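You operate a simulated robot arm through the tools that you are given. There is no shell and no other tool.

Carry out the task below with a simulated robot arm. There is one attempt and no reset: what you move stays moved.

JOB
Brush the crust off the first stand's ring, then clamp plate 13 there instead.
Fine: ring clamped while it is brushed, then laid beyond the stand; brush back in its hole. Set down upright: wire brush. What is to be rubbed or washed off counts as gone when no trace of it is left.

Only the result counts: the job must be done as asked and must still hold three seconds after the hand-in. Knocking over, shifting, dropping, spilling or breaking anything else fails it.

ROBOT AND FRAMES
A 7-joint arm with a two-finger parallel gripper, fixed in place. Base frame: the origin is at the foot of the arm, x ahead of it, y to its left, z up. Readings come in m, rad, newtons and seconds.
With the tool pointing down near the work surface it reaches from about 0.24 to 0.62 m from the base axis. Its first joint turns from -1.152 to 1.152 rad. Payload 2.6 kg.
The TCP is the grasp point between the finger pads, 0.03 m short of the fingertips. In the tool frame z runs along the fingers and y along their closing line. Largest opening 0.094 m; finger width 0.028, thickness 0.01; the body of the gripper, 0.05 by 0.096 m, starts 0.055 m behind the TCP.
Orientation is that of the tool frame in the base frame, as [roll, pitch, yaw] about the fixed x, y, z axes, in that order (R = Rz(yaw) Ry(pitch) Rx(roll)). With the fingers straight down and closing along the base's y, the tool's x points along the base's -x, its y along +y and its z along -z.

CONTROLS
- The arm moves only by the tool play_rows. Its argument "steps" is a list of rows, each a list of 7 numbers: the shift along the tool's x, y, z in m, then the turn, a rotation vector about the tool's x, y, z in rad, then the finger opening in m, from 0 to 0.094. In form: [[x, y, z, wx, wy, wz, jaw], ...]. A call has 1 to 20 rows; each row shifts and turns the commanded pose from where the row before left it, along the tool's axes as they then stand. Each row takes 0.2 s and may step no farther than 0.05 m and 0.15 rad from the row before; otherwise, or with a gripper value out of range, the whole call is refused. Where a pose cannot be reached the arm comes as near as it can. A force on the tool above 90 N (or 10 N above the force at the start of the call, whichever is more), or a blocked arm, ends the call early, and 0.2 s more pass. The fingers move at their own pace (about 0.072 m/s each) and stop on an object; they squeeze with about 37 N. The grip force told is the motor's: it shows also when the fingers shut on nothing. Time passes only in rows, and 0.2 s behind the last, so rows that do not move let the fingers close. The reply holds the time, the measured pose of the TCP, the force on the tool along the base axes, the opening and the grip force, in the units named above and with some noise, with the torque about the TCP (base axes, N m) and any sound that the robot's microphone picked up.
- Cameras (640 x 400 px; columns grow to the right, rows downward): "scene" is fixed at [-0.0351, 0.411, 0.5757]; the picture's right is [-1.00, 0.08, 0.00], its down [0.04, 0.51, -0.86] and it looks along [-0.07, -0.86, -0.51] (base axes); focal length 242 px, centre (320, 200). "wrist" rides on the gripper at [0.076, 0.014, -0.103] in the tool frame; the picture's right is [-0.18, 0.98, 0.00], its down [-0.75, -0.14, -0.64] and it looks along [-0.63, -0.12, 0.77] (tool axes); focal length 243 px, centre (320, 200). There is no depth. A picture from a camera that has moved, and an enlarged one, comes with that camera's place and axes in the base frame and with its lens. The place of the scene camera against the robot may be out by one fixed shift of up to 0.012 m in any direction.
- get_image(camera): a new picture of that camera. No time passes.
- enlarge(camera, box): a new picture of the part [left, top, right, bottom] of that camera's present view, enlarged. No time passes.
- finish_job(): hands the job in; it is judged then, once.

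Nothing tells you positions but the pictures and the camera data. Unless the task says otherwise, let go and move clear before handing in.

The tools are called after "Call:" as name(argument=value, ...) on one line, values as JSON. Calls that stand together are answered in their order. play_rows: Moves the arm, as the interface text tells. Its arguments: {"type":"object","properties":{"steps":{"type":"array","items":{"type":"array","items":{"type":"number"}}}},"required":["steps"]} The other tools are called the same way: get_image (camera) takes a picture; enlarge (camera, box) takes an enlarged picture of a part of a camera's view; finish_job () hands the job in.

At the start:

```text
t: 0.0
eef_pos: [0.2898, -0.0645, 0.4382]
ee_rot: [-3.14, 0.0, -3.141]
wrist_force: [0.2, 0.3, 0.6]
torque: [0.04, -0.01, 0.05]
opening: 0.0941
gripper_force: 0.0
```

scene: 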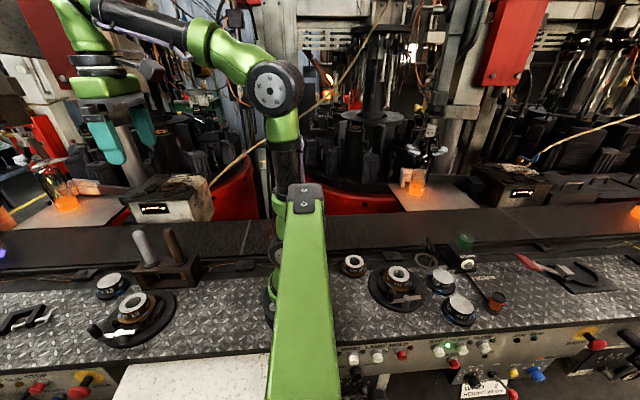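
wrist: 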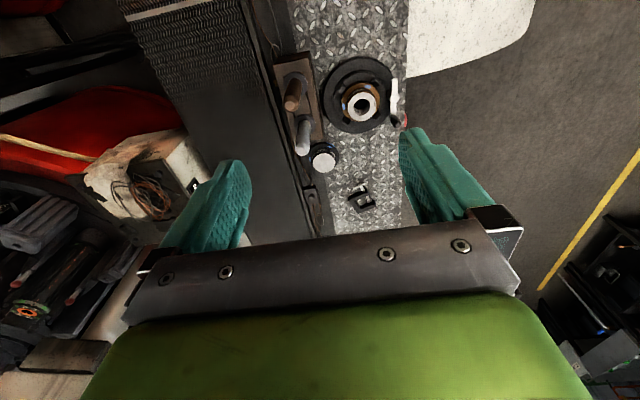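

I see the arm between two groups of fixtures on a bench: a stand, a block with two handles and pucks at the left, and another stand at the right. I'll look closer before moving.

Call:
enlarge(camera="scene", box=[0, 220, 240, 370])

Call:
enlarge(camera="scene", box=[320, 220, 640, 400])

Call:
enlarge(camera="wrist", box=[240, 30, 440, 230])

```text
2.67 times, centred on (120, 295) of scene
camera zoom: at [-0.0351, 0.411, 0.5757], right [-1.0, 0.08, 0.0], down [0.04, 0.51, -0.86], along [-0.07, -0.86, -0.51], focal length 646 px, centre (853, -53)
```

zoom: 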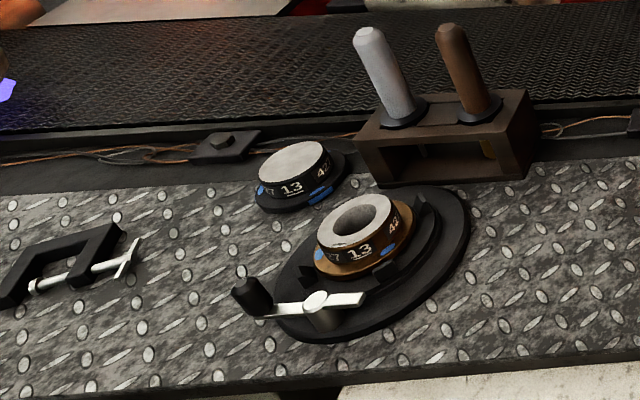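

```text
2.00 times, centred on (480, 310) of scene
camera zoom: at [-0.0351, 0.411, 0.5757], right [-1.0, 0.08, 0.0], down [0.04, 0.51, -0.86], along [-0.07, -0.86, -0.51], focal length 484 px, centre (0, -20)
```

zoom: 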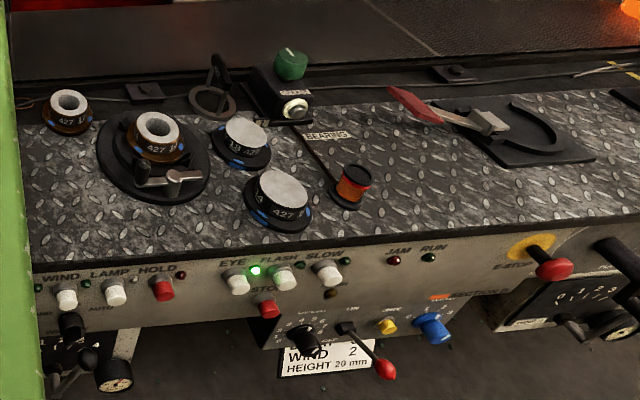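

```text
2.00 times, centred on (340, 130) of wrist
camera zoom: at [0.2119, -0.0504, 0.5399], right [0.18, 0.98, 0.0], down [0.75, -0.14, 0.64], along [0.63, -0.12, -0.77], focal length 485 px, centre (280, 340)
```

zoom: 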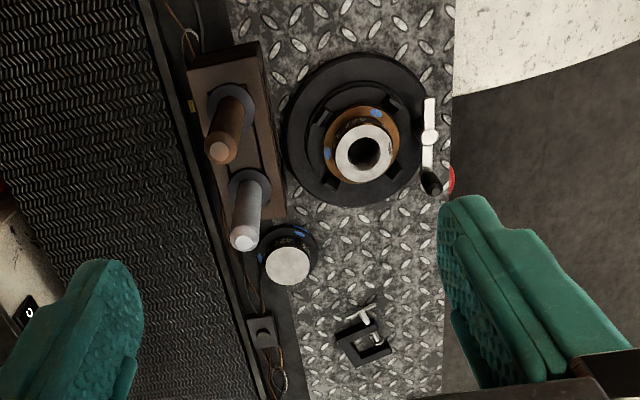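

The left stand (around x 0.385, y 0.0) is within reach, and the right one is behind the arm. I'll zoom in on the stand, the lever and the handles.

Call:
enlarge(camera="scene", box=[80, 270, 190, 350])

Call:
enlarge(camera="scene", box=[125, 220, 210, 295])

Call:
enlarge(camera="wrist", box=[270, 40, 420, 140])

Call:
enlarge(camera="scene", box=[0, 340, 240, 400])

Call:
enlarge(camera="scene", box=[330, 240, 520, 340])

```text
5.00 times, centred on (135, 310) of scene
camera zoom: at [-0.0351, 0.411, 0.5757], right [-1.0, 0.08, 0.0], down [0.04, 0.51, -0.86], along [-0.07, -0.86, -0.51], focal length 1211 px, centre (1245, -350)
```

zoom: 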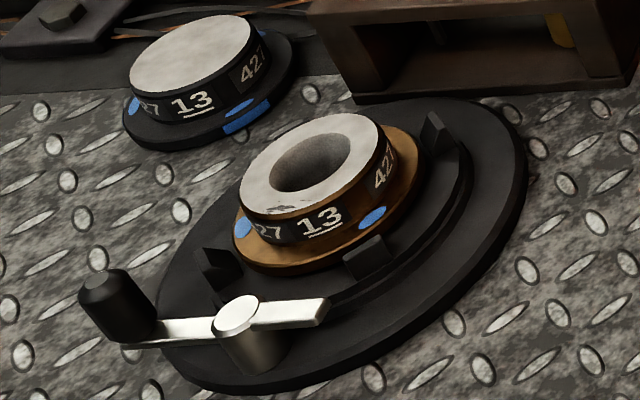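

```text
5.33 times, centred on (168, 258) of scene
camera zoom: at [-0.0351, 0.411, 0.5757], right [-1.0, 0.08, 0.0], down [0.04, 0.51, -0.86], along [-0.07, -0.86, -0.51], focal length 1292 px, centre (1133, -107)
```

zoom: 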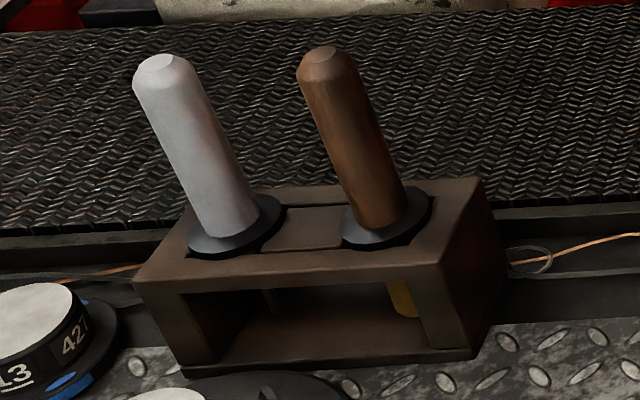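

```text
4.00 times, centred on (345, 90) of wrist
camera zoom: at [0.2119, -0.0504, 0.5399], right [0.18, 0.98, 0.0], down [0.75, -0.14, 0.64], along [0.63, -0.12, -0.77], focal length 970 px, centre (220, 640)
```

zoom: 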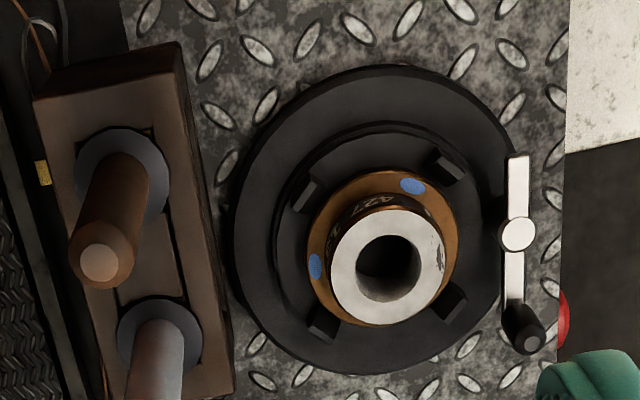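

```text
2.67 times, centred on (120, 370) of scene
camera zoom: at [-0.0351, 0.411, 0.5757], right [-1.0, 0.08, 0.0], down [0.04, 0.51, -0.86], along [-0.07, -0.86, -0.51], focal length 646 px, centre (853, -253)
```

zoom: 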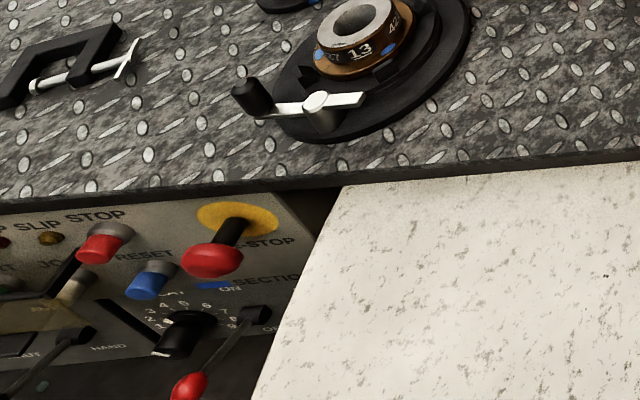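

```text
3.37 times, centred on (425, 290) of scene
camera zoom: at [-0.0351, 0.411, 0.5757], right [-1.0, 0.08, 0.0], down [0.04, 0.51, -0.86], along [-0.07, -0.86, -0.51], focal length 816 px, centre (-34, -103)
```

zoom: 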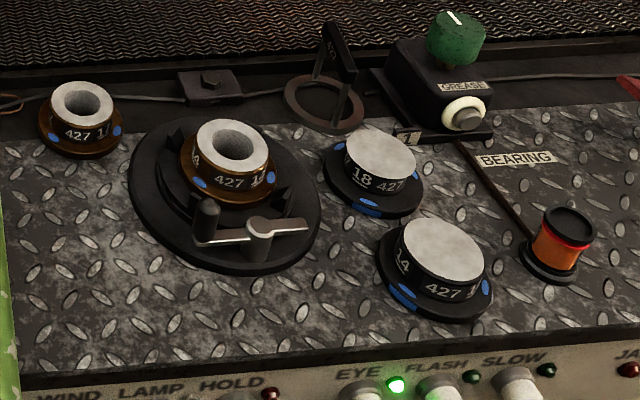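

The bench's left stand has a ring with bronze-looking crust held by four jaws, and a lever at its near edge. I'll bring the wrist camera lower for close views of the ring, lever and tools.

Call:
play_rows(steps=[[0.0017, 0.0108, 0.0363, 0, 0, 0, 0.094], [0.0017, 0.0108, 0.0363, 0, 0, 0, 0.094], [0.0017, 0.0108, 0.0363, 0, 0, 0, 0.094], [0.0017, 0.0108, 0.0363, 0, 0, 0, 0.094], [0.0017, 0.0108, 0.0363, 0, 0, 0, 0.094], [0.0017, 0.0108, 0.0363, 0, 0, 0, 0.094], [0, 0, 0, 0, 0, 0, 0.094]])

Call:
get_image(camera="wrist")

Call:
get_image(camera="scene")

```text
t: 1.6
eef_pos: [0.2792, -0.0011, 0.2195]
ee_rot: [-3.14, 0.001, -3.14]
wrist_force: [0.0, -0.1, 0.0]
torque: [-0.01, 0.0, 0.01]
opening: 0.094
gripper_force: 0.1
```

```text
taken
camera wrist: at [0.2018, 0.0128, 0.3217], right [0.18, 0.98, 0.0], down [0.75, -0.14, 0.64], along [0.63, -0.12, -0.77], focal length 243 px, centre (320, 200)
```

wrist: 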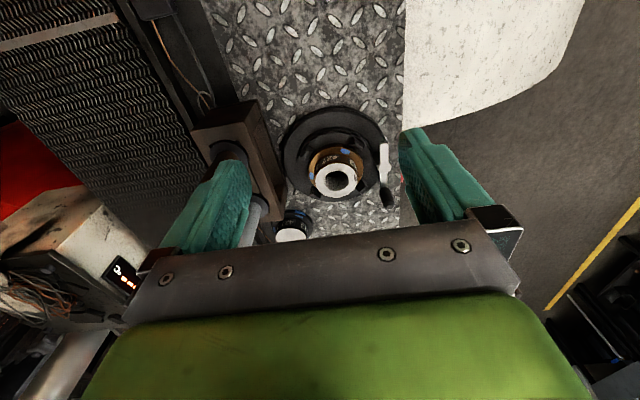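

```text
taken
```

scene: 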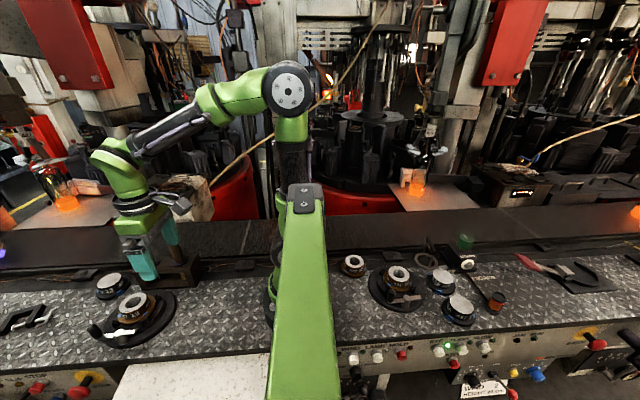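

Call:
enlarge(camera="wrist", box=[270, 90, 430, 230])

Call:
enlarge(camera="wrist", box=[300, 135, 370, 205])

Call:
enlarge(camera="wrist", box=[180, 90, 300, 250])

Call:
enlarge(camera="scene", box=[110, 280, 170, 330])

```text
2.86 times, centred on (350, 160) of wrist
camera zoom: at [0.2018, 0.0128, 0.3217], right [0.18, 0.98, 0.0], down [0.75, -0.14, 0.64], along [0.63, -0.12, -0.77], focal length 693 px, centre (234, 314)
```

zoom: 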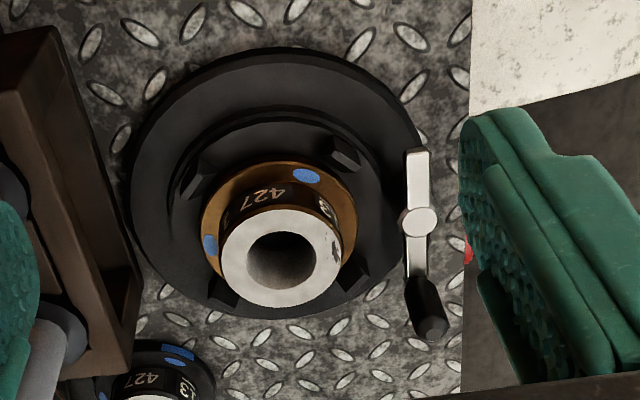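

```text
5.71 times, centred on (335, 170) of wrist
camera zoom: at [0.2018, 0.0128, 0.3217], right [0.18, 0.98, 0.0], down [0.75, -0.14, 0.64], along [0.63, -0.12, -0.77], focal length 1386 px, centre (234, 371)
```

zoom: 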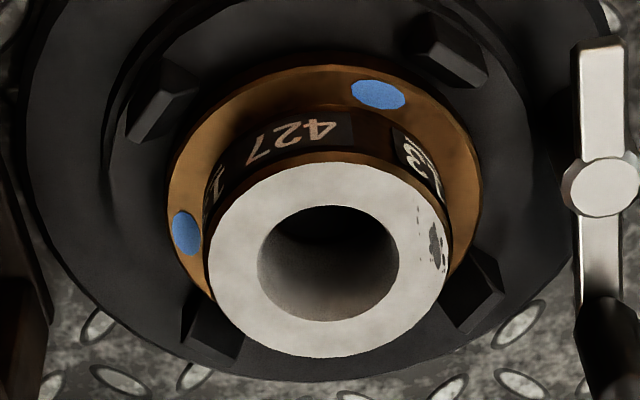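

```text
2.50 times, centred on (240, 170) of wrist
camera zoom: at [0.2018, 0.0128, 0.3217], right [0.18, 0.98, 0.0], down [0.75, -0.14, 0.64], along [0.63, -0.12, -0.77], focal length 606 px, centre (520, 275)
```

zoom: 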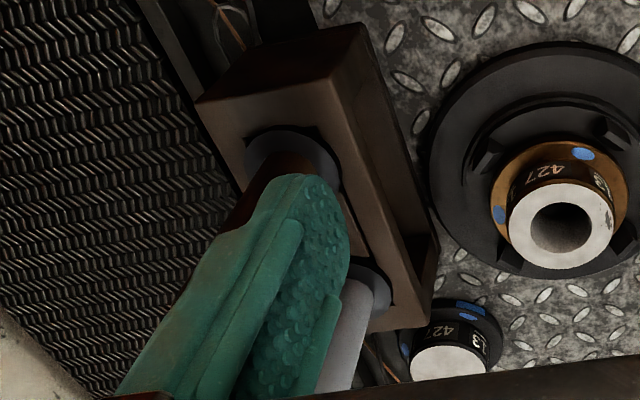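

```text
8.00 times, centred on (140, 305) of scene
camera zoom: at [-0.0351, 0.411, 0.5757], right [-1.0, 0.08, 0.0], down [0.04, 0.51, -0.86], along [-0.07, -0.86, -0.51], focal length 1938 px, centre (1760, -640)
```

zoom: 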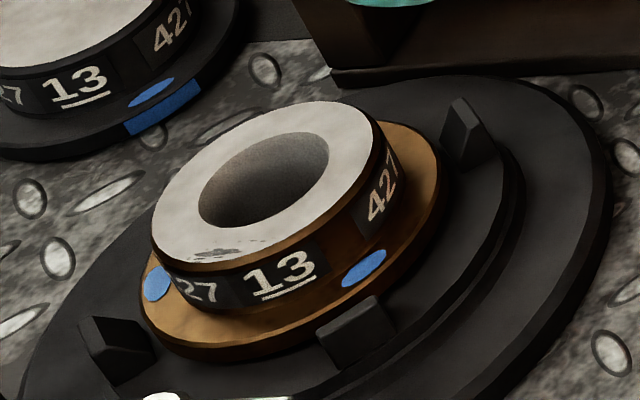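

The crust is a small dark patch on the +y side of the ring's top face. I need to know whether the jaws are closed, so I'll compare with the other stand.

Call:
enlarge(camera="scene", box=[365, 260, 430, 315])

Call:
enlarge(camera="scene", box=[85, 280, 185, 350])

Call:
enlarge(camera="scene", box=[335, 235, 375, 290])

Call:
enlarge(camera="scene", box=[85, 260, 145, 310])

```text
7.27 times, centred on (398, 288) of scene
camera zoom: at [-0.0351, 0.411, 0.5757], right [-1.0, 0.08, 0.0], down [0.04, 0.51, -0.86], along [-0.07, -0.86, -0.51], focal length 1762 px, centre (-244, -436)
```

zoom: 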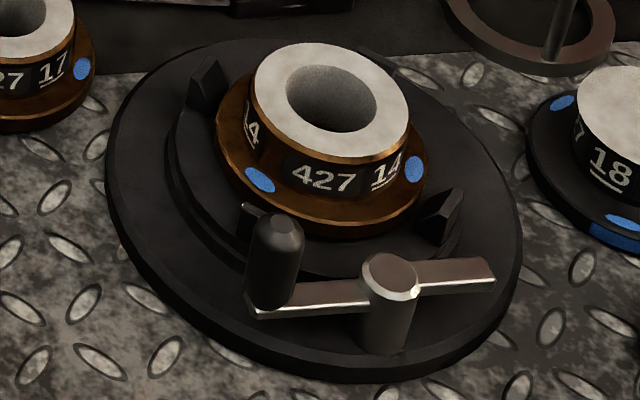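

```text
5.71 times, centred on (135, 315) of scene
camera zoom: at [-0.0351, 0.411, 0.5757], right [-1.0, 0.08, 0.0], down [0.04, 0.51, -0.86], along [-0.07, -0.86, -0.51], focal length 1384 px, centre (1377, -457)
```

zoom: 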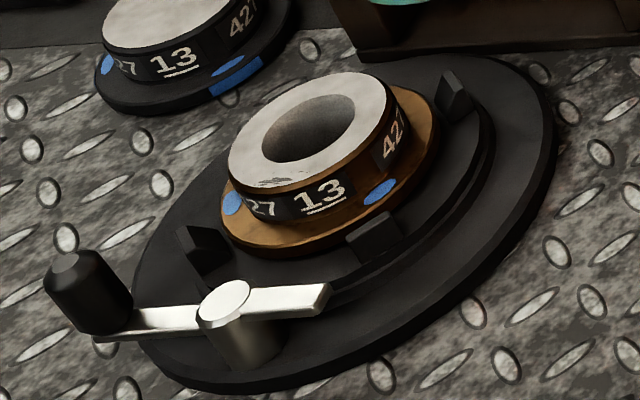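

```text
7.27 times, centred on (355, 262) of scene
camera zoom: at [-0.0351, 0.411, 0.5757], right [-1.0, 0.08, 0.0], down [0.04, 0.51, -0.86], along [-0.07, -0.86, -0.51], focal length 1762 px, centre (66, -254)
```

zoom: 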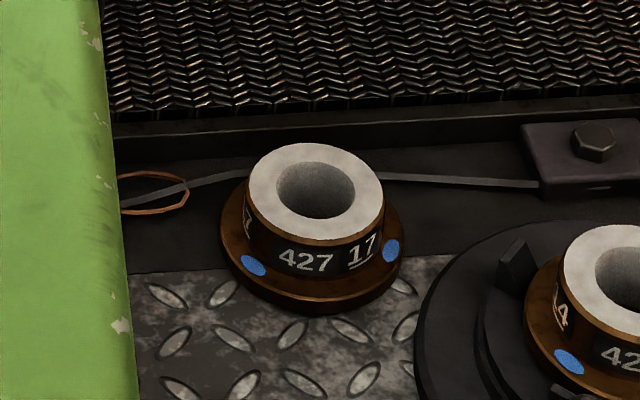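

```text
8.00 times, centred on (115, 285) of scene
camera zoom: at [-0.0351, 0.411, 0.5757], right [-1.0, 0.08, 0.0], down [0.04, 0.51, -0.86], along [-0.07, -0.86, -0.51], focal length 1938 px, centre (1960, -480)
```

zoom: 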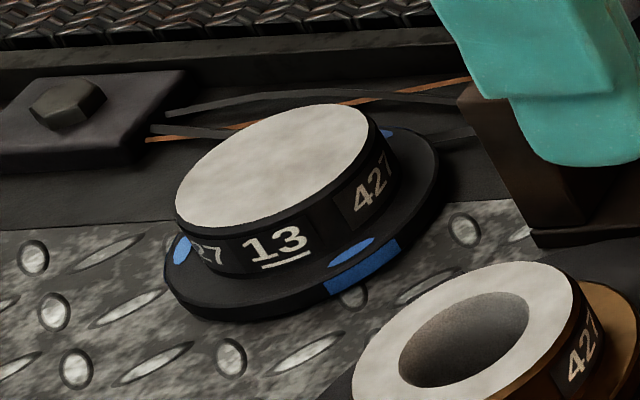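

Enlarged views are really sharp, so I'll zoom on each jaw contact and on the lever.

Call:
enlarge(camera="wrist", box=[305, 130, 335, 160])

Call:
enlarge(camera="wrist", box=[340, 130, 370, 160])

Call:
enlarge(camera="wrist", box=[345, 165, 375, 195])

Call:
enlarge(camera="wrist", box=[365, 135, 405, 215])

Call:
enlarge(camera="scene", box=[130, 300, 160, 320])

Call:
enlarge(camera="scene", box=[385, 285, 415, 305])

```text
13.33 times, centred on (320, 145) of wrist
camera zoom: at [0.2018, 0.0128, 0.3217], right [0.18, 0.98, 0.0], down [0.75, -0.14, 0.64], along [0.63, -0.12, -0.77], focal length 3235 px, centre (320, 933)
```

zoom: 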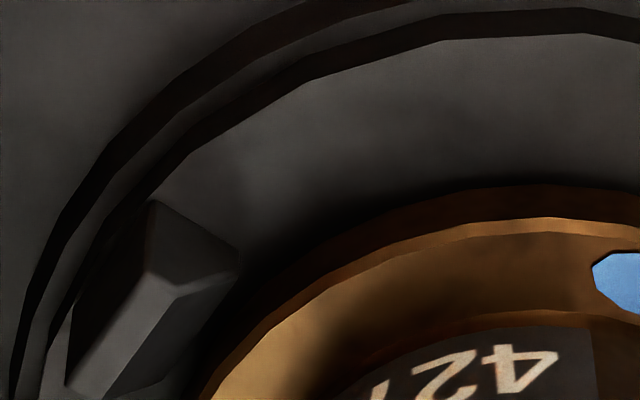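

```text
13.33 times, centred on (355, 145) of wrist
camera zoom: at [0.2018, 0.0128, 0.3217], right [0.18, 0.98, 0.0], down [0.75, -0.14, 0.64], along [0.63, -0.12, -0.77], focal length 3235 px, centre (-147, 933)
```

zoom: 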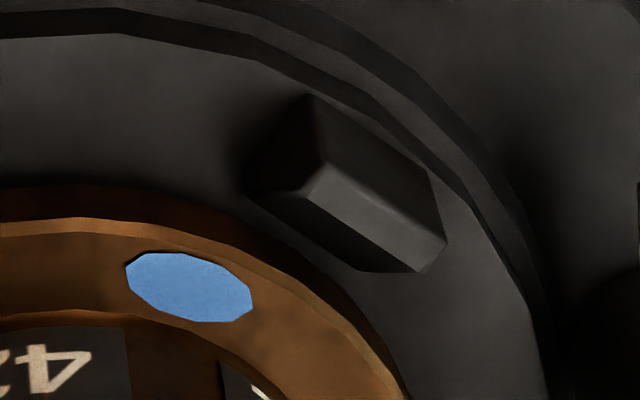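

```text
13.33 times, centred on (360, 180) of wrist
camera zoom: at [0.2018, 0.0128, 0.3217], right [0.18, 0.98, 0.0], down [0.75, -0.14, 0.64], along [0.63, -0.12, -0.77], focal length 3235 px, centre (-213, 467)
```

zoom: 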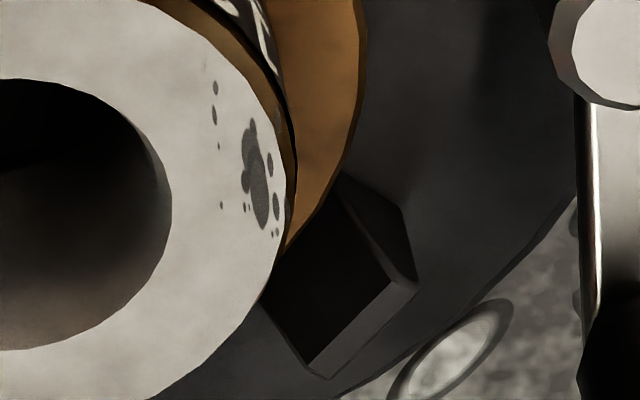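

```text
5.00 times, centred on (385, 175) of wrist
camera zoom: at [0.2018, 0.0128, 0.3217], right [0.18, 0.98, 0.0], down [0.75, -0.14, 0.64], along [0.63, -0.12, -0.77], focal length 1213 px, centre (-5, 325)
```

zoom: 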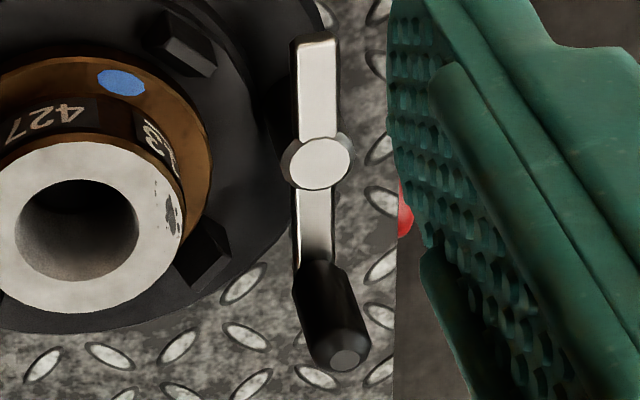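

```text
16.00 times, centred on (145, 310) of scene
camera zoom: at [-0.0351, 0.411, 0.5757], right [-1.0, 0.08, 0.0], down [0.04, 0.51, -0.86], along [-0.07, -0.86, -0.51], focal length 3876 px, centre (3120, -1560)
```

zoom: 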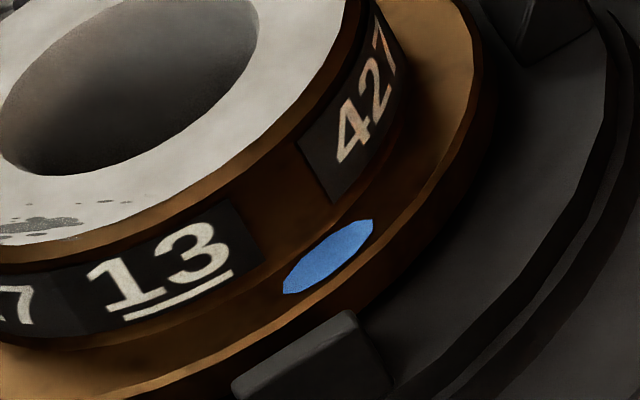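

```text
16.00 times, centred on (400, 295) of scene
camera zoom: at [-0.0351, 0.411, 0.5757], right [-1.0, 0.08, 0.0], down [0.04, 0.51, -0.86], along [-0.07, -0.86, -0.51], focal length 3876 px, centre (-960, -1320)
```

zoom: 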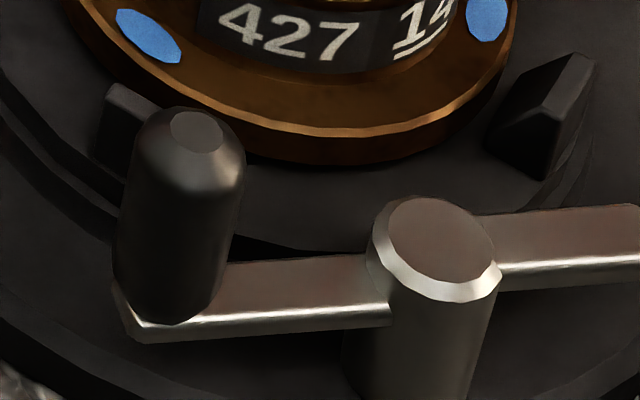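

The jaws look slightly off the ring's flange, so I suspect it's open. I'll tilt the wrist so the camera looks straight down over the stand to measure centres and gaps.

Call:
play_rows(steps=[[-0.05, 0, 0, 0, 0, 0, 0.094], [-0.05, 0, 0, 0, 0, 0, 0.094], [0, 0, 0, 0, 0.14, 0, 0.094], [0, 0, 0, 0, 0.14, 0, 0.094], [0, 0, 0, 0, 0.14, 0, 0.094], [0, 0, 0, 0, 0.14, 0, 0.094], [0, 0, 0, 0, 0.14, 0, 0.094], [0, 0, 0, 0, 0, 0, 0.094]])

Call:
get_image(camera="wrist")

```text
t: 3.4
eef_pos: [0.3773, 0.0013, 0.2196]
ee_rot: [3.141, -0.699, -3.14]
wrist_force: [-0.9, -0.1, -0.5]
torque: [-0.01, 0.01, 0.01]
opening: 0.0938
gripper_force: 0.0
```

```text
taken
camera wrist: at [0.3859, 0.0142, 0.3469], right [0.14, 0.98, -0.12], down [0.99, -0.14, 0.0], along [-0.01, -0.12, -0.99], focal length 243 px, centre (320, 200)
```

wrist: 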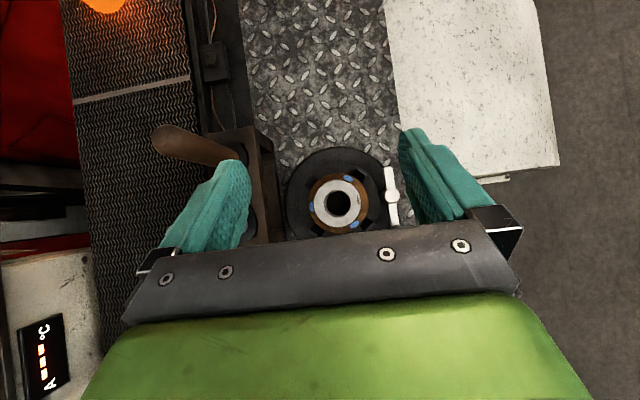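

Call:
enlarge(camera="wrist", box=[280, 145, 410, 235])

Call:
enlarge(camera="wrist", box=[305, 165, 375, 235])

```text
4.44 times, centred on (345, 190) of wrist
camera zoom: at [0.3859, 0.0142, 0.3469], right [0.14, 0.98, -0.12], down [0.99, -0.14, 0.0], along [-0.01, -0.12, -0.99], focal length 1078 px, centre (209, 244)
```

zoom: 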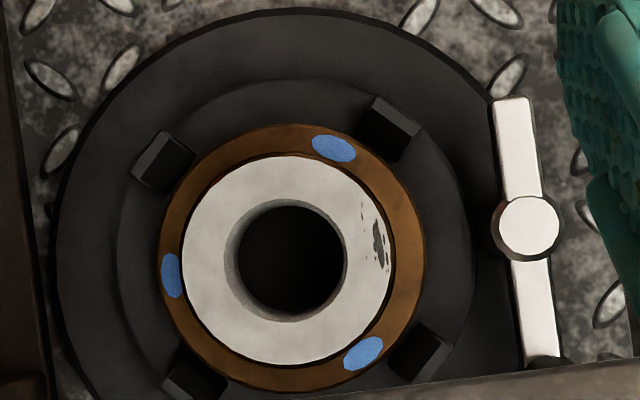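

```text
5.71 times, centred on (340, 200) of wrist
camera zoom: at [0.3859, 0.0142, 0.3469], right [0.14, 0.98, -0.12], down [0.99, -0.14, 0.0], along [-0.01, -0.12, -0.99], focal length 1386 px, centre (206, 200)
```

zoom: 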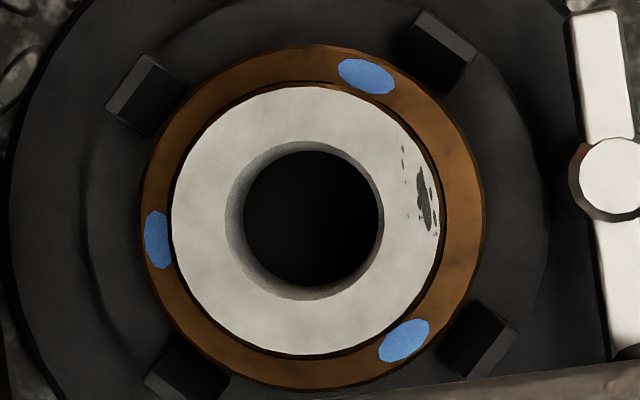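

The ring centre is about (0.389, 0.000), its top about 0.06 high. The lever pivot is near (0.391, 0.065) and the knob near (0.43, 0.065, top 0.077), with a small gap at the jaws. Next I go above the knob.

Call:
play_rows(steps=[[0, 0, 0, 0, -0.14, 0, 0.06], [0, 0, 0, 0, -0.14, 0, 0.045], [0, 0, 0, 0, -0.14, 0, 0.045], [0, 0, 0, 0, -0.14, 0, 0.045], [0, 0, 0, 0, -0.14, 0, 0.045], [-0.018, 0.021, 0.02, 0, 0, 0, 0.045], [-0.018, 0.021, 0.02, 0, 0, 0, 0.045], [-0.017, 0.021, 0.02, 0, 0, 0, 0.045], [0, 0, 0, 0, 0, 0, 0.045]])

Call:
get_image(camera="wrist")

Call:
get_image(camera="scene")

```text
t: 5.4
eef_pos: [0.4311, 0.0664, 0.1592]
ee_rot: [-3.142, 0.0, 3.141]
wrist_force: [-0.2, 0.3, 0.0]
torque: [-0.03, 0.0, 0.0]
opening: 0.045
gripper_force: 0.1
```

```text
taken
camera wrist: at [0.3536, 0.08, 0.2614], right [0.18, 0.98, 0.0], down [0.75, -0.14, 0.64], along [0.63, -0.12, -0.77], focal length 243 px, centre (320, 200)
```

wrist: 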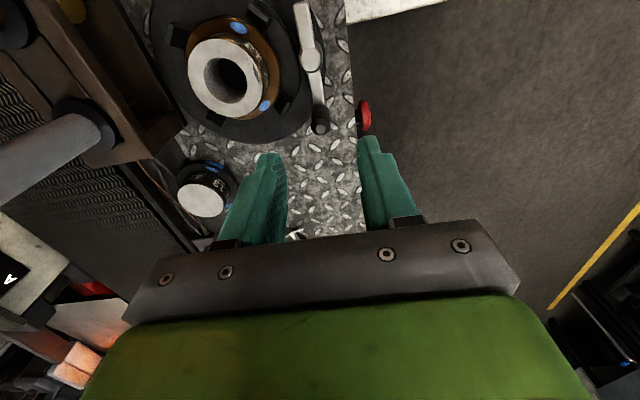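

```text
taken
```

scene: 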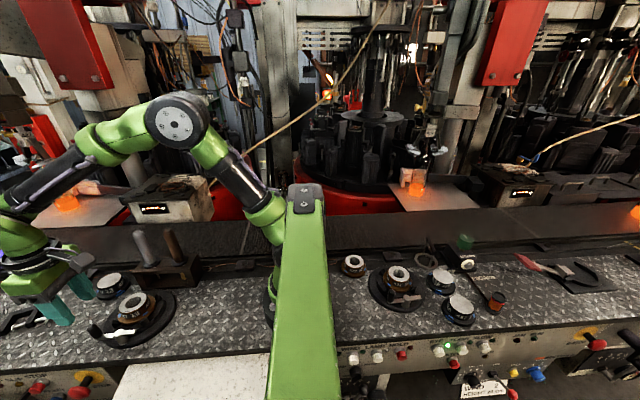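

The knob lies right below the TCP (about 0.432, 0.066). I descend and grip it lightly above the lever bar.

Call:
play_rows(steps=[[0, 0, 0.037, 0, 0, 0, 0.045], [0, 0, 0.037, 0, 0, 0, 0.045], [0, 0, 0, 0, 0, 0, 0.045], [0, 0, 0, 0, 0, 0, 0.0], [0, 0, 0, 0, 0, 0, 0.0], [0, 0, 0, 0, 0, 0, 0.0]])

Call:
enlarge(camera="wrist", box=[160, 0, 400, 200])

Call:
enlarge(camera="scene", box=[0, 220, 220, 360])

```text
t: 6.8
eef_pos: [0.4294, 0.0656, 0.0861]
ee_rot: [3.14, 0.001, -3.14]
wrist_force: [2.7, 5.6, -9.2]
torque: [0.16, -0.4, 0.0]
opening: 0.0161
gripper_force: 44.8
```

```text
2.00 times, centred on (280, 100) of wrist
camera zoom: at [0.3538, 0.0797, 0.1883], right [0.18, 0.98, 0.0], down [0.75, -0.14, 0.64], along [0.63, -0.12, -0.77], focal length 485 px, centre (400, 400)
```

zoom: 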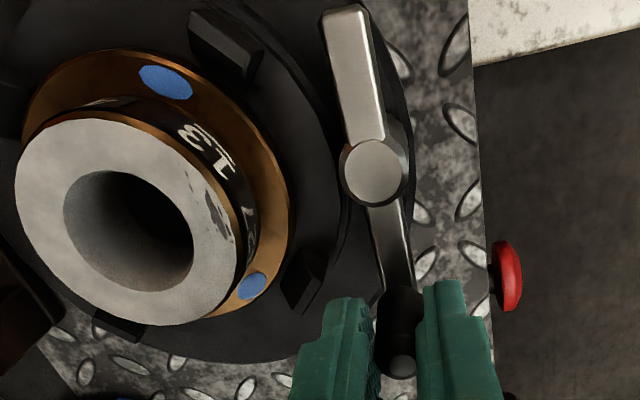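

```text
2.86 times, centred on (110, 290) of scene
camera zoom: at [-0.0351, 0.411, 0.5757], right [-1.0, 0.08, 0.0], down [0.04, 0.51, -0.86], along [-0.07, -0.86, -0.51], focal length 692 px, centre (920, -57)
```

zoom: 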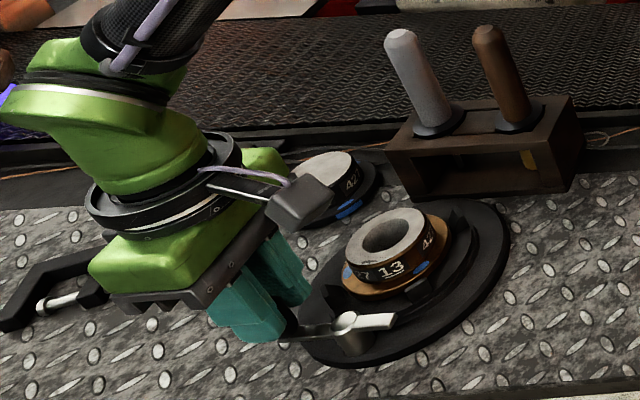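

Knob gripped (16 mm). I try a small outward swing (toward +y) about the pivot and watch forces and jaws.

Call:
play_rows(steps=[[0.0002, 0.0036, 0, 0, 0, 0, 0.0], [0.0004, 0.0035, 0, 0, 0, 0, 0.0], [0, 0, 0, 0, 0, 0, 0.0]])

Call:
enlarge(camera="wrist", box=[160, 0, 400, 200])

```text
t: 7.6
eef_pos: [0.4316, 0.0713, 0.0859]
ee_rot: [3.141, -0.002, -3.14]
wrist_force: [1.9, -5.6, -3.6]
torque: [-0.09, 0.04, 0.2]
opening: 0.0163
gripper_force: 44.8
```

```text
2.00 times, centred on (280, 100) of wrist
camera zoom: at [0.3541, 0.0848, 0.1883], right [0.18, 0.98, 0.0], down [0.75, -0.14, 0.64], along [0.63, -0.12, -0.77], focal length 485 px, centre (400, 400)
```

zoom: 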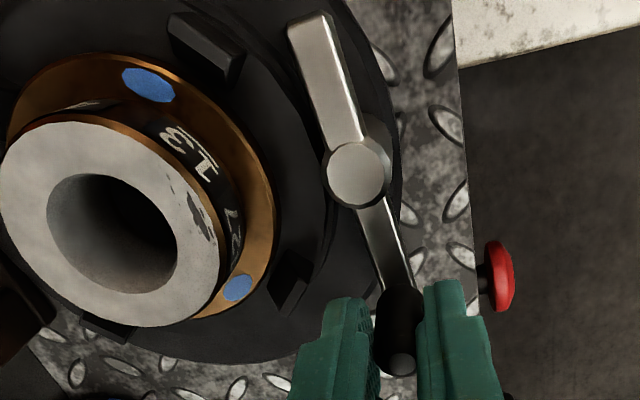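

The lever swings freely outward. I continue the arc to about 40° and check the jaws.

Call:
play_rows(steps=[[0.0008, 0.0035, 0, 0, 0, 0, 0.0], [0.0011, 0.0034, 0, 0, 0, 0, 0.0], [0.0014, 0.0033, 0, 0, 0, 0, 0.0], [0.0016, 0.0032, 0, 0, 0, 0, 0.0], [0.0019, 0.003, 0, 0, 0, 0, 0.0], [0.0022, 0.0029, 0, 0, 0, 0, 0.0], [0, 0, 0, 0, 0, 0, 0.0]])

Call:
enlarge(camera="wrist", box=[120, 0, 400, 200])

Call:
enlarge(camera="scene", box=[85, 280, 185, 350])

```text
t: 9.2
eef_pos: [0.421, 0.0903, 0.0876]
ee_rot: [-3.141, 0.002, 3.14]
wrist_force: [4.4, -5.8, -1.7]
torque: [-0.22, -0.67, 0.27]
opening: 0.0164
gripper_force: 45.0
```

```text
2.00 times, centred on (260, 100) of wrist
camera zoom: at [0.3451, 0.1037, 0.1885], right [0.18, 0.98, 0.0], down [0.75, -0.14, 0.64], along [0.63, -0.12, -0.77], focal length 485 px, centre (440, 400)
```

zoom: 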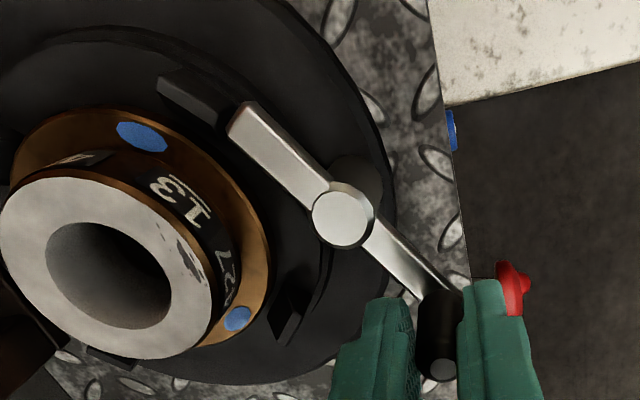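

```text
5.71 times, centred on (135, 315) of scene
camera zoom: at [-0.0351, 0.411, 0.5757], right [-1.0, 0.08, 0.0], down [0.04, 0.51, -0.86], along [-0.07, -0.86, -0.51], focal length 1384 px, centre (1377, -457)
```

zoom: 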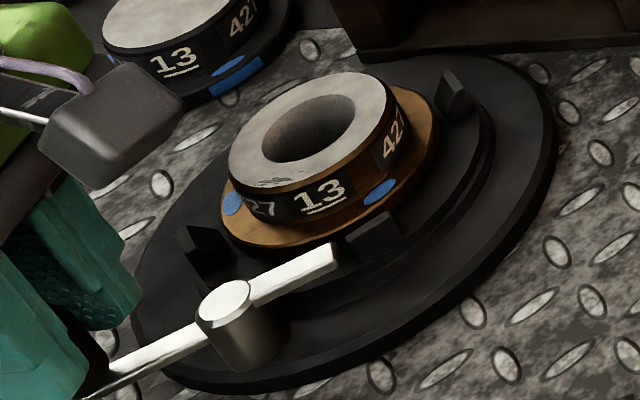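

Call:
enlarge(camera="scene", box=[130, 300, 160, 320])

Call:
enlarge(camera="scene", box=[110, 280, 170, 330])

Call:
enlarge(camera="wrist", box=[200, 20, 320, 180])

```text
16.00 times, centred on (145, 310) of scene
camera zoom: at [-0.0351, 0.411, 0.5757], right [-1.0, 0.08, 0.0], down [0.04, 0.51, -0.86], along [-0.07, -0.86, -0.51], focal length 3876 px, centre (3120, -1560)
```

zoom: 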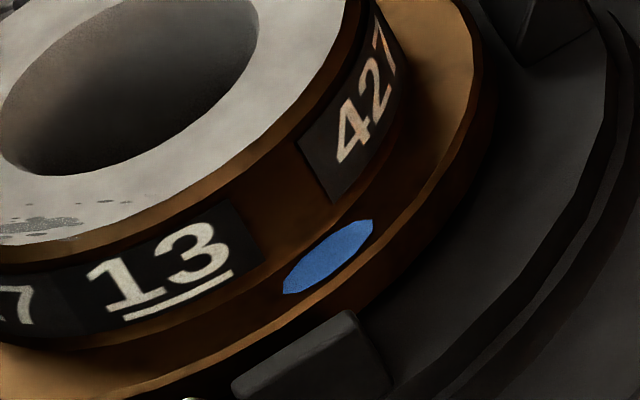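

```text
8.00 times, centred on (140, 305) of scene
camera zoom: at [-0.0351, 0.411, 0.5757], right [-1.0, 0.08, 0.0], down [0.04, 0.51, -0.86], along [-0.07, -0.86, -0.51], focal length 1938 px, centre (1760, -640)
```

zoom: 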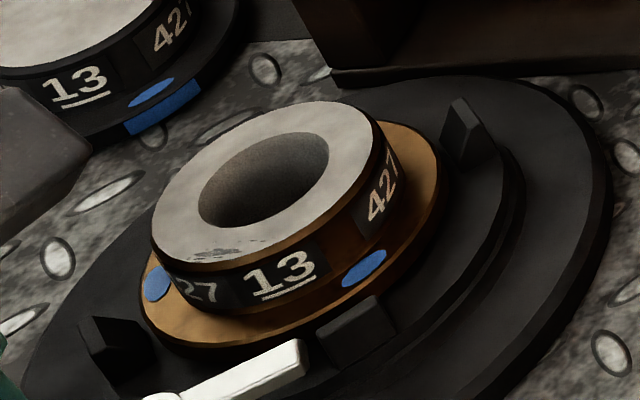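

```text
2.50 times, centred on (260, 100) of wrist
camera zoom: at [0.3451, 0.1037, 0.1885], right [0.18, 0.98, 0.0], down [0.75, -0.14, 0.64], along [0.63, -0.12, -0.77], focal length 606 px, centre (470, 450)
```

zoom: 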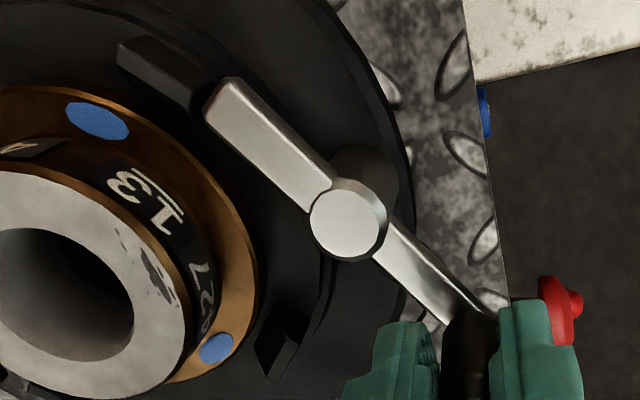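

The four jaws didn't move, so they are fixed locators. The lever's short bar is a swing clamp that goes over the ring's flange, and the ring is unclamped now. I continue swinging toward 90° and watch the force.

Call:
play_rows(steps=[[0.0024, 0.0026, 0, 0, 0, 0, 0.0], [0.0026, 0.0024, 0, 0, 0, 0, 0.0], [0.0028, 0.0022, 0, 0, 0, 0, 0.0], [0.0031, 0.0019, 0, 0, 0, 0, 0.0], [0.0032, 0.0016, 0, 0, 0, 0, 0.0], [0.0033, 0.0014, 0, 0, 0, 0, 0.0], [0, 0, 0, 0, 0, 0, 0.0]])

Call:
enlarge(camera="wrist", box=[120, 0, 400, 200])

Call:
enlarge(camera="scene", box=[85, 280, 185, 350])

```text
t: 10.8
eef_pos: [0.4054, 0.1028, 0.0875]
ee_rot: [3.141, 0.0, -3.141]
wrist_force: [5.0, 7.1, 0.1]
torque: [0.23, 0.01, 0.08]
opening: 0.0163
gripper_force: 44.7
```

```text
2.00 times, centred on (260, 100) of wrist
camera zoom: at [0.3277, 0.117, 0.1887], right [0.18, 0.98, 0.0], down [0.75, -0.14, 0.64], along [0.63, -0.12, -0.77], focal length 485 px, centre (440, 400)
```

zoom: 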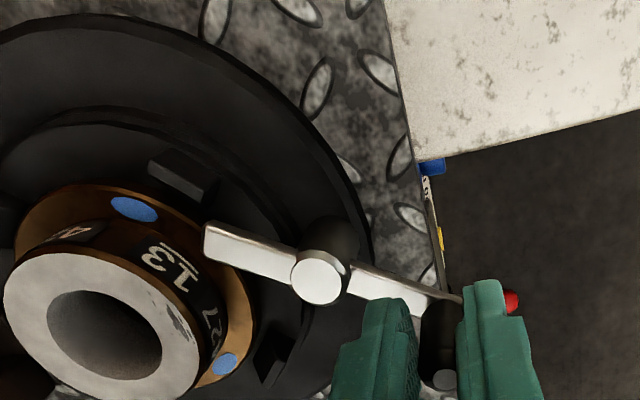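

```text
5.71 times, centred on (135, 315) of scene
camera zoom: at [-0.0351, 0.411, 0.5757], right [-1.0, 0.08, 0.0], down [0.04, 0.51, -0.86], along [-0.07, -0.86, -0.51], focal length 1384 px, centre (1377, -457)
```

zoom: 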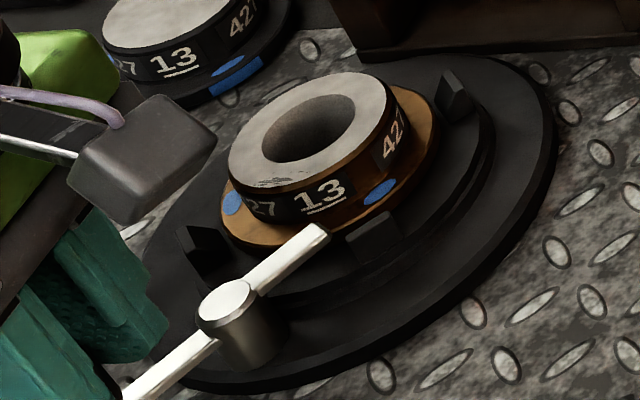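

The bar is sliding over the flange as expected. I continue to about 90°.

Call:
play_rows(steps=[[0.0034, 0.0011, 0, 0, 0, 0, 0.0], [0.0035, 0.0008, 0, 0, 0, 0, 0.0], [0.0036, 0.0004, 0, 0, 0, 0, 0.0], [0.0035, 0.0001, 0, 0, 0, 0, 0.0], [0, 0, 0, 0, 0, 0, 0.0]])

Call:
enlarge(camera="wrist", box=[120, 0, 400, 200])

Call:
enlarge(camera="scene", box=[85, 280, 185, 350])

```text
t: 12.0
eef_pos: [0.3888, 0.1084, 0.087]
ee_rot: [3.136, 0.0, -3.137]
wrist_force: [9.0, 30.1, -5.7]
torque: [0.83, -0.87, 0.43]
opening: 0.0163
gripper_force: 45.4
```

```text
2.00 times, centred on (260, 100) of wrist
camera zoom: at [0.3129, 0.1212, 0.1888], right [0.18, 0.98, 0.01], down [0.75, -0.14, 0.64], along [0.63, -0.11, -0.77], focal length 485 px, centre (440, 400)
```

zoom: 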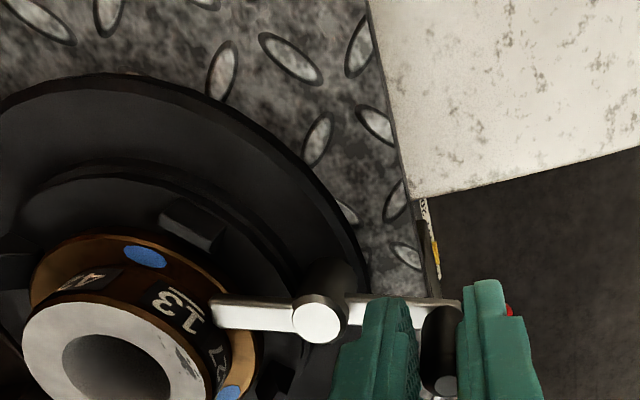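

```text
5.71 times, centred on (135, 315) of scene
camera zoom: at [-0.0351, 0.411, 0.5757], right [-1.0, 0.08, 0.0], down [0.04, 0.51, -0.86], along [-0.07, -0.86, -0.51], focal length 1384 px, centre (1377, -457)
```

zoom: 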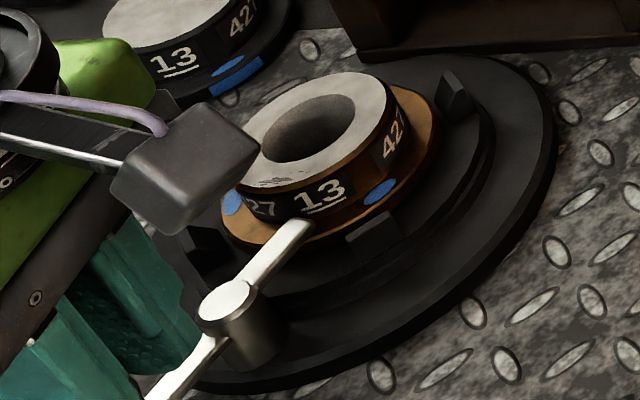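

The bar now lies over the ring's flange and I feel a radial load only because my arc is slightly short. I ease outward 2 mm and go a little further to feel for the end stop.

Call:
play_rows(steps=[[0.001, 0.0022, 0, 0, 0, 0, 0.0], [0.002, 0, 0, 0, 0, 0, 0.0], [0.002, 0, 0, 0, 0, 0, 0.0], [0, 0, 0, 0, 0, 0, 0.0]])

Call:
enlarge(camera="wrist", box=[120, 0, 400, 200])

Call:
enlarge(camera="scene", box=[110, 290, 170, 340])

```text
t: 13.0
eef_pos: [0.3854, 0.1094, 0.0863]
ee_rot: [3.137, 0.0, -3.141]
wrist_force: [5.1, 26.0, 9.7]
torque: [0.43, 0.51, 0.42]
opening: 0.0162
gripper_force: 45.4
```

```text
2.00 times, centred on (260, 100) of wrist
camera zoom: at [0.308, 0.1226, 0.1888], right [0.18, 0.98, 0.0], down [0.75, -0.14, 0.64], along [0.63, -0.11, -0.77], focal length 485 px, centre (440, 400)
```

zoom: 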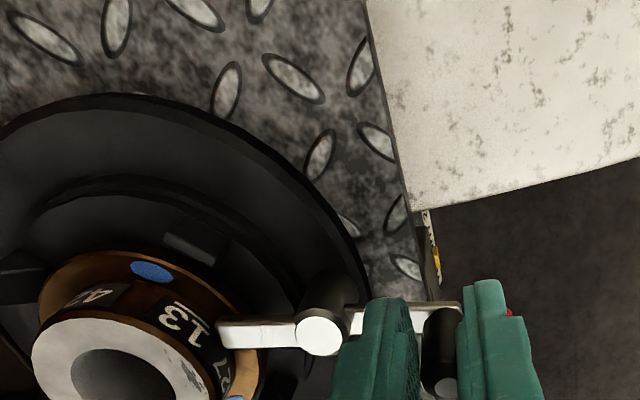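

```text
8.00 times, centred on (140, 315) of scene
camera zoom: at [-0.0351, 0.411, 0.5757], right [-1.0, 0.08, 0.0], down [0.04, 0.51, -0.86], along [-0.07, -0.86, -0.51], focal length 1938 px, centre (1760, -720)
```

zoom: 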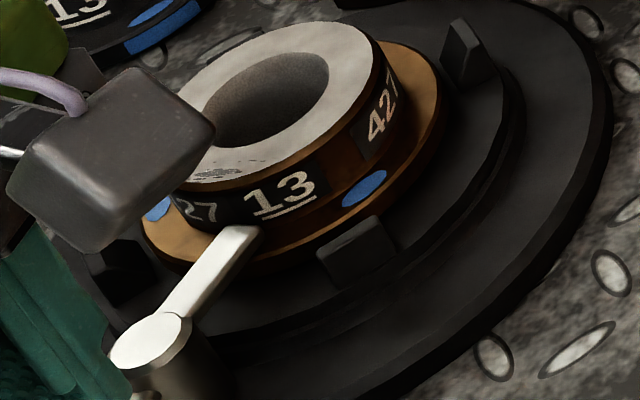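

The lever still moves easily. I release and take a clearer look at how the bar lies on the flange.

Call:
play_rows(steps=[[0, 0, 0, 0, 0, 0, 0.04], [0, 0, 0, 0, 0, 0, 0.04], [0, 0, -0.04, 0, 0, 0, 0.04], [0, 0, -0.04, 0, 0, 0, 0.04], [0.03, 0, -0.03, 0, 0, 0, 0.06], [0.04, -0.01, 0, 0, 0, 0, 0.094], [0, 0, 0, 0, 0, 0, 0.094]])

Call:
get_image(camera="wrist")

Call:
enlarge(camera="scene", box=[85, 280, 185, 350])

```text
t: 14.6
eef_pos: [0.3151, 0.0993, 0.1948]
ee_rot: [-3.141, 0.001, -3.14]
wrist_force: [-0.3, 0.3, -0.2]
torque: [-0.01, 0.01, -0.01]
opening: 0.094
gripper_force: 0.1
```

```text
taken
camera wrist: at [0.2372, 0.1136, 0.2978], right [0.18, 0.98, 0.0], down [0.75, -0.14, 0.64], along [0.63, -0.12, -0.77], focal length 243 px, centre (320, 200)
```

wrist: 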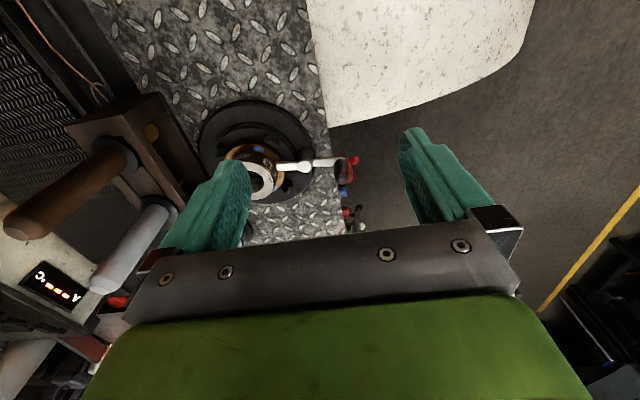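

```text
5.71 times, centred on (135, 315) of scene
camera zoom: at [-0.0351, 0.411, 0.5757], right [-1.0, 0.08, 0.0], down [0.04, 0.51, -0.86], along [-0.07, -0.86, -0.51], focal length 1384 px, centre (1377, -457)
```

zoom: 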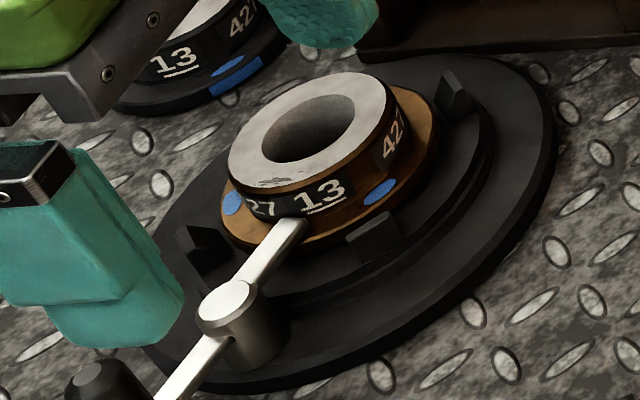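

Call:
enlarge(camera="wrist", box=[190, 90, 370, 240])

Call:
enlarge(camera="wrist", box=[60, 80, 220, 240])

Call:
enlarge(camera="scene", box=[120, 290, 150, 320])

```text
2.67 times, centred on (280, 165) of wrist
camera zoom: at [0.2372, 0.1136, 0.2978], right [0.18, 0.98, 0.0], down [0.75, -0.14, 0.64], along [0.63, -0.12, -0.77], focal length 647 px, centre (427, 293)
```

zoom: 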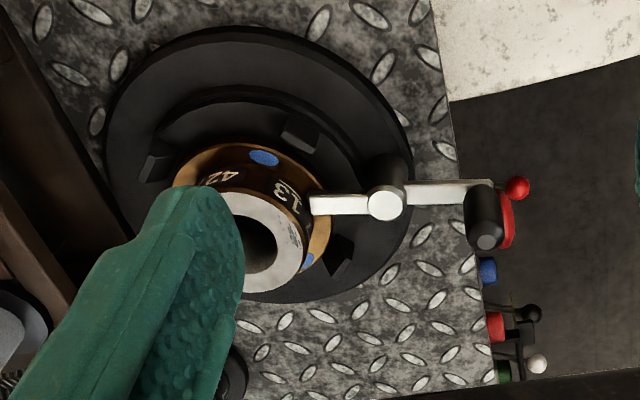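

```text
2.50 times, centred on (140, 160) of wrist
camera zoom: at [0.2372, 0.1136, 0.2978], right [0.18, 0.98, 0.0], down [0.75, -0.14, 0.64], along [0.63, -0.12, -0.77], focal length 606 px, centre (770, 300)
```

zoom: 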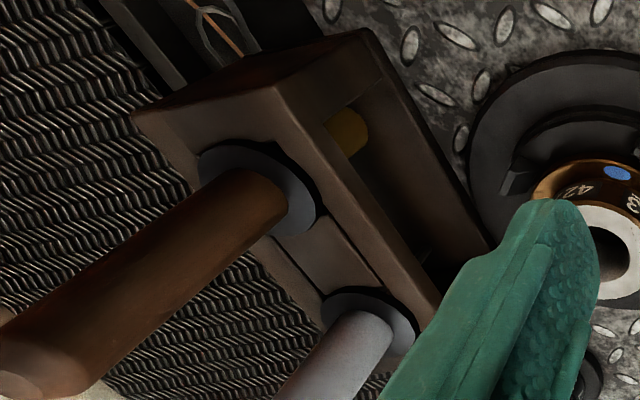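

```text
13.33 times, centred on (135, 305) of scene
camera zoom: at [-0.0351, 0.411, 0.5757], right [-1.0, 0.08, 0.0], down [0.04, 0.51, -0.86], along [-0.07, -0.86, -0.51], focal length 3230 px, centre (2787, -1200)
```

zoom: 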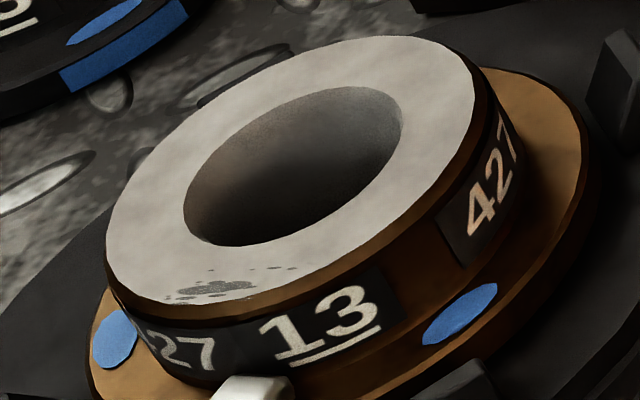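

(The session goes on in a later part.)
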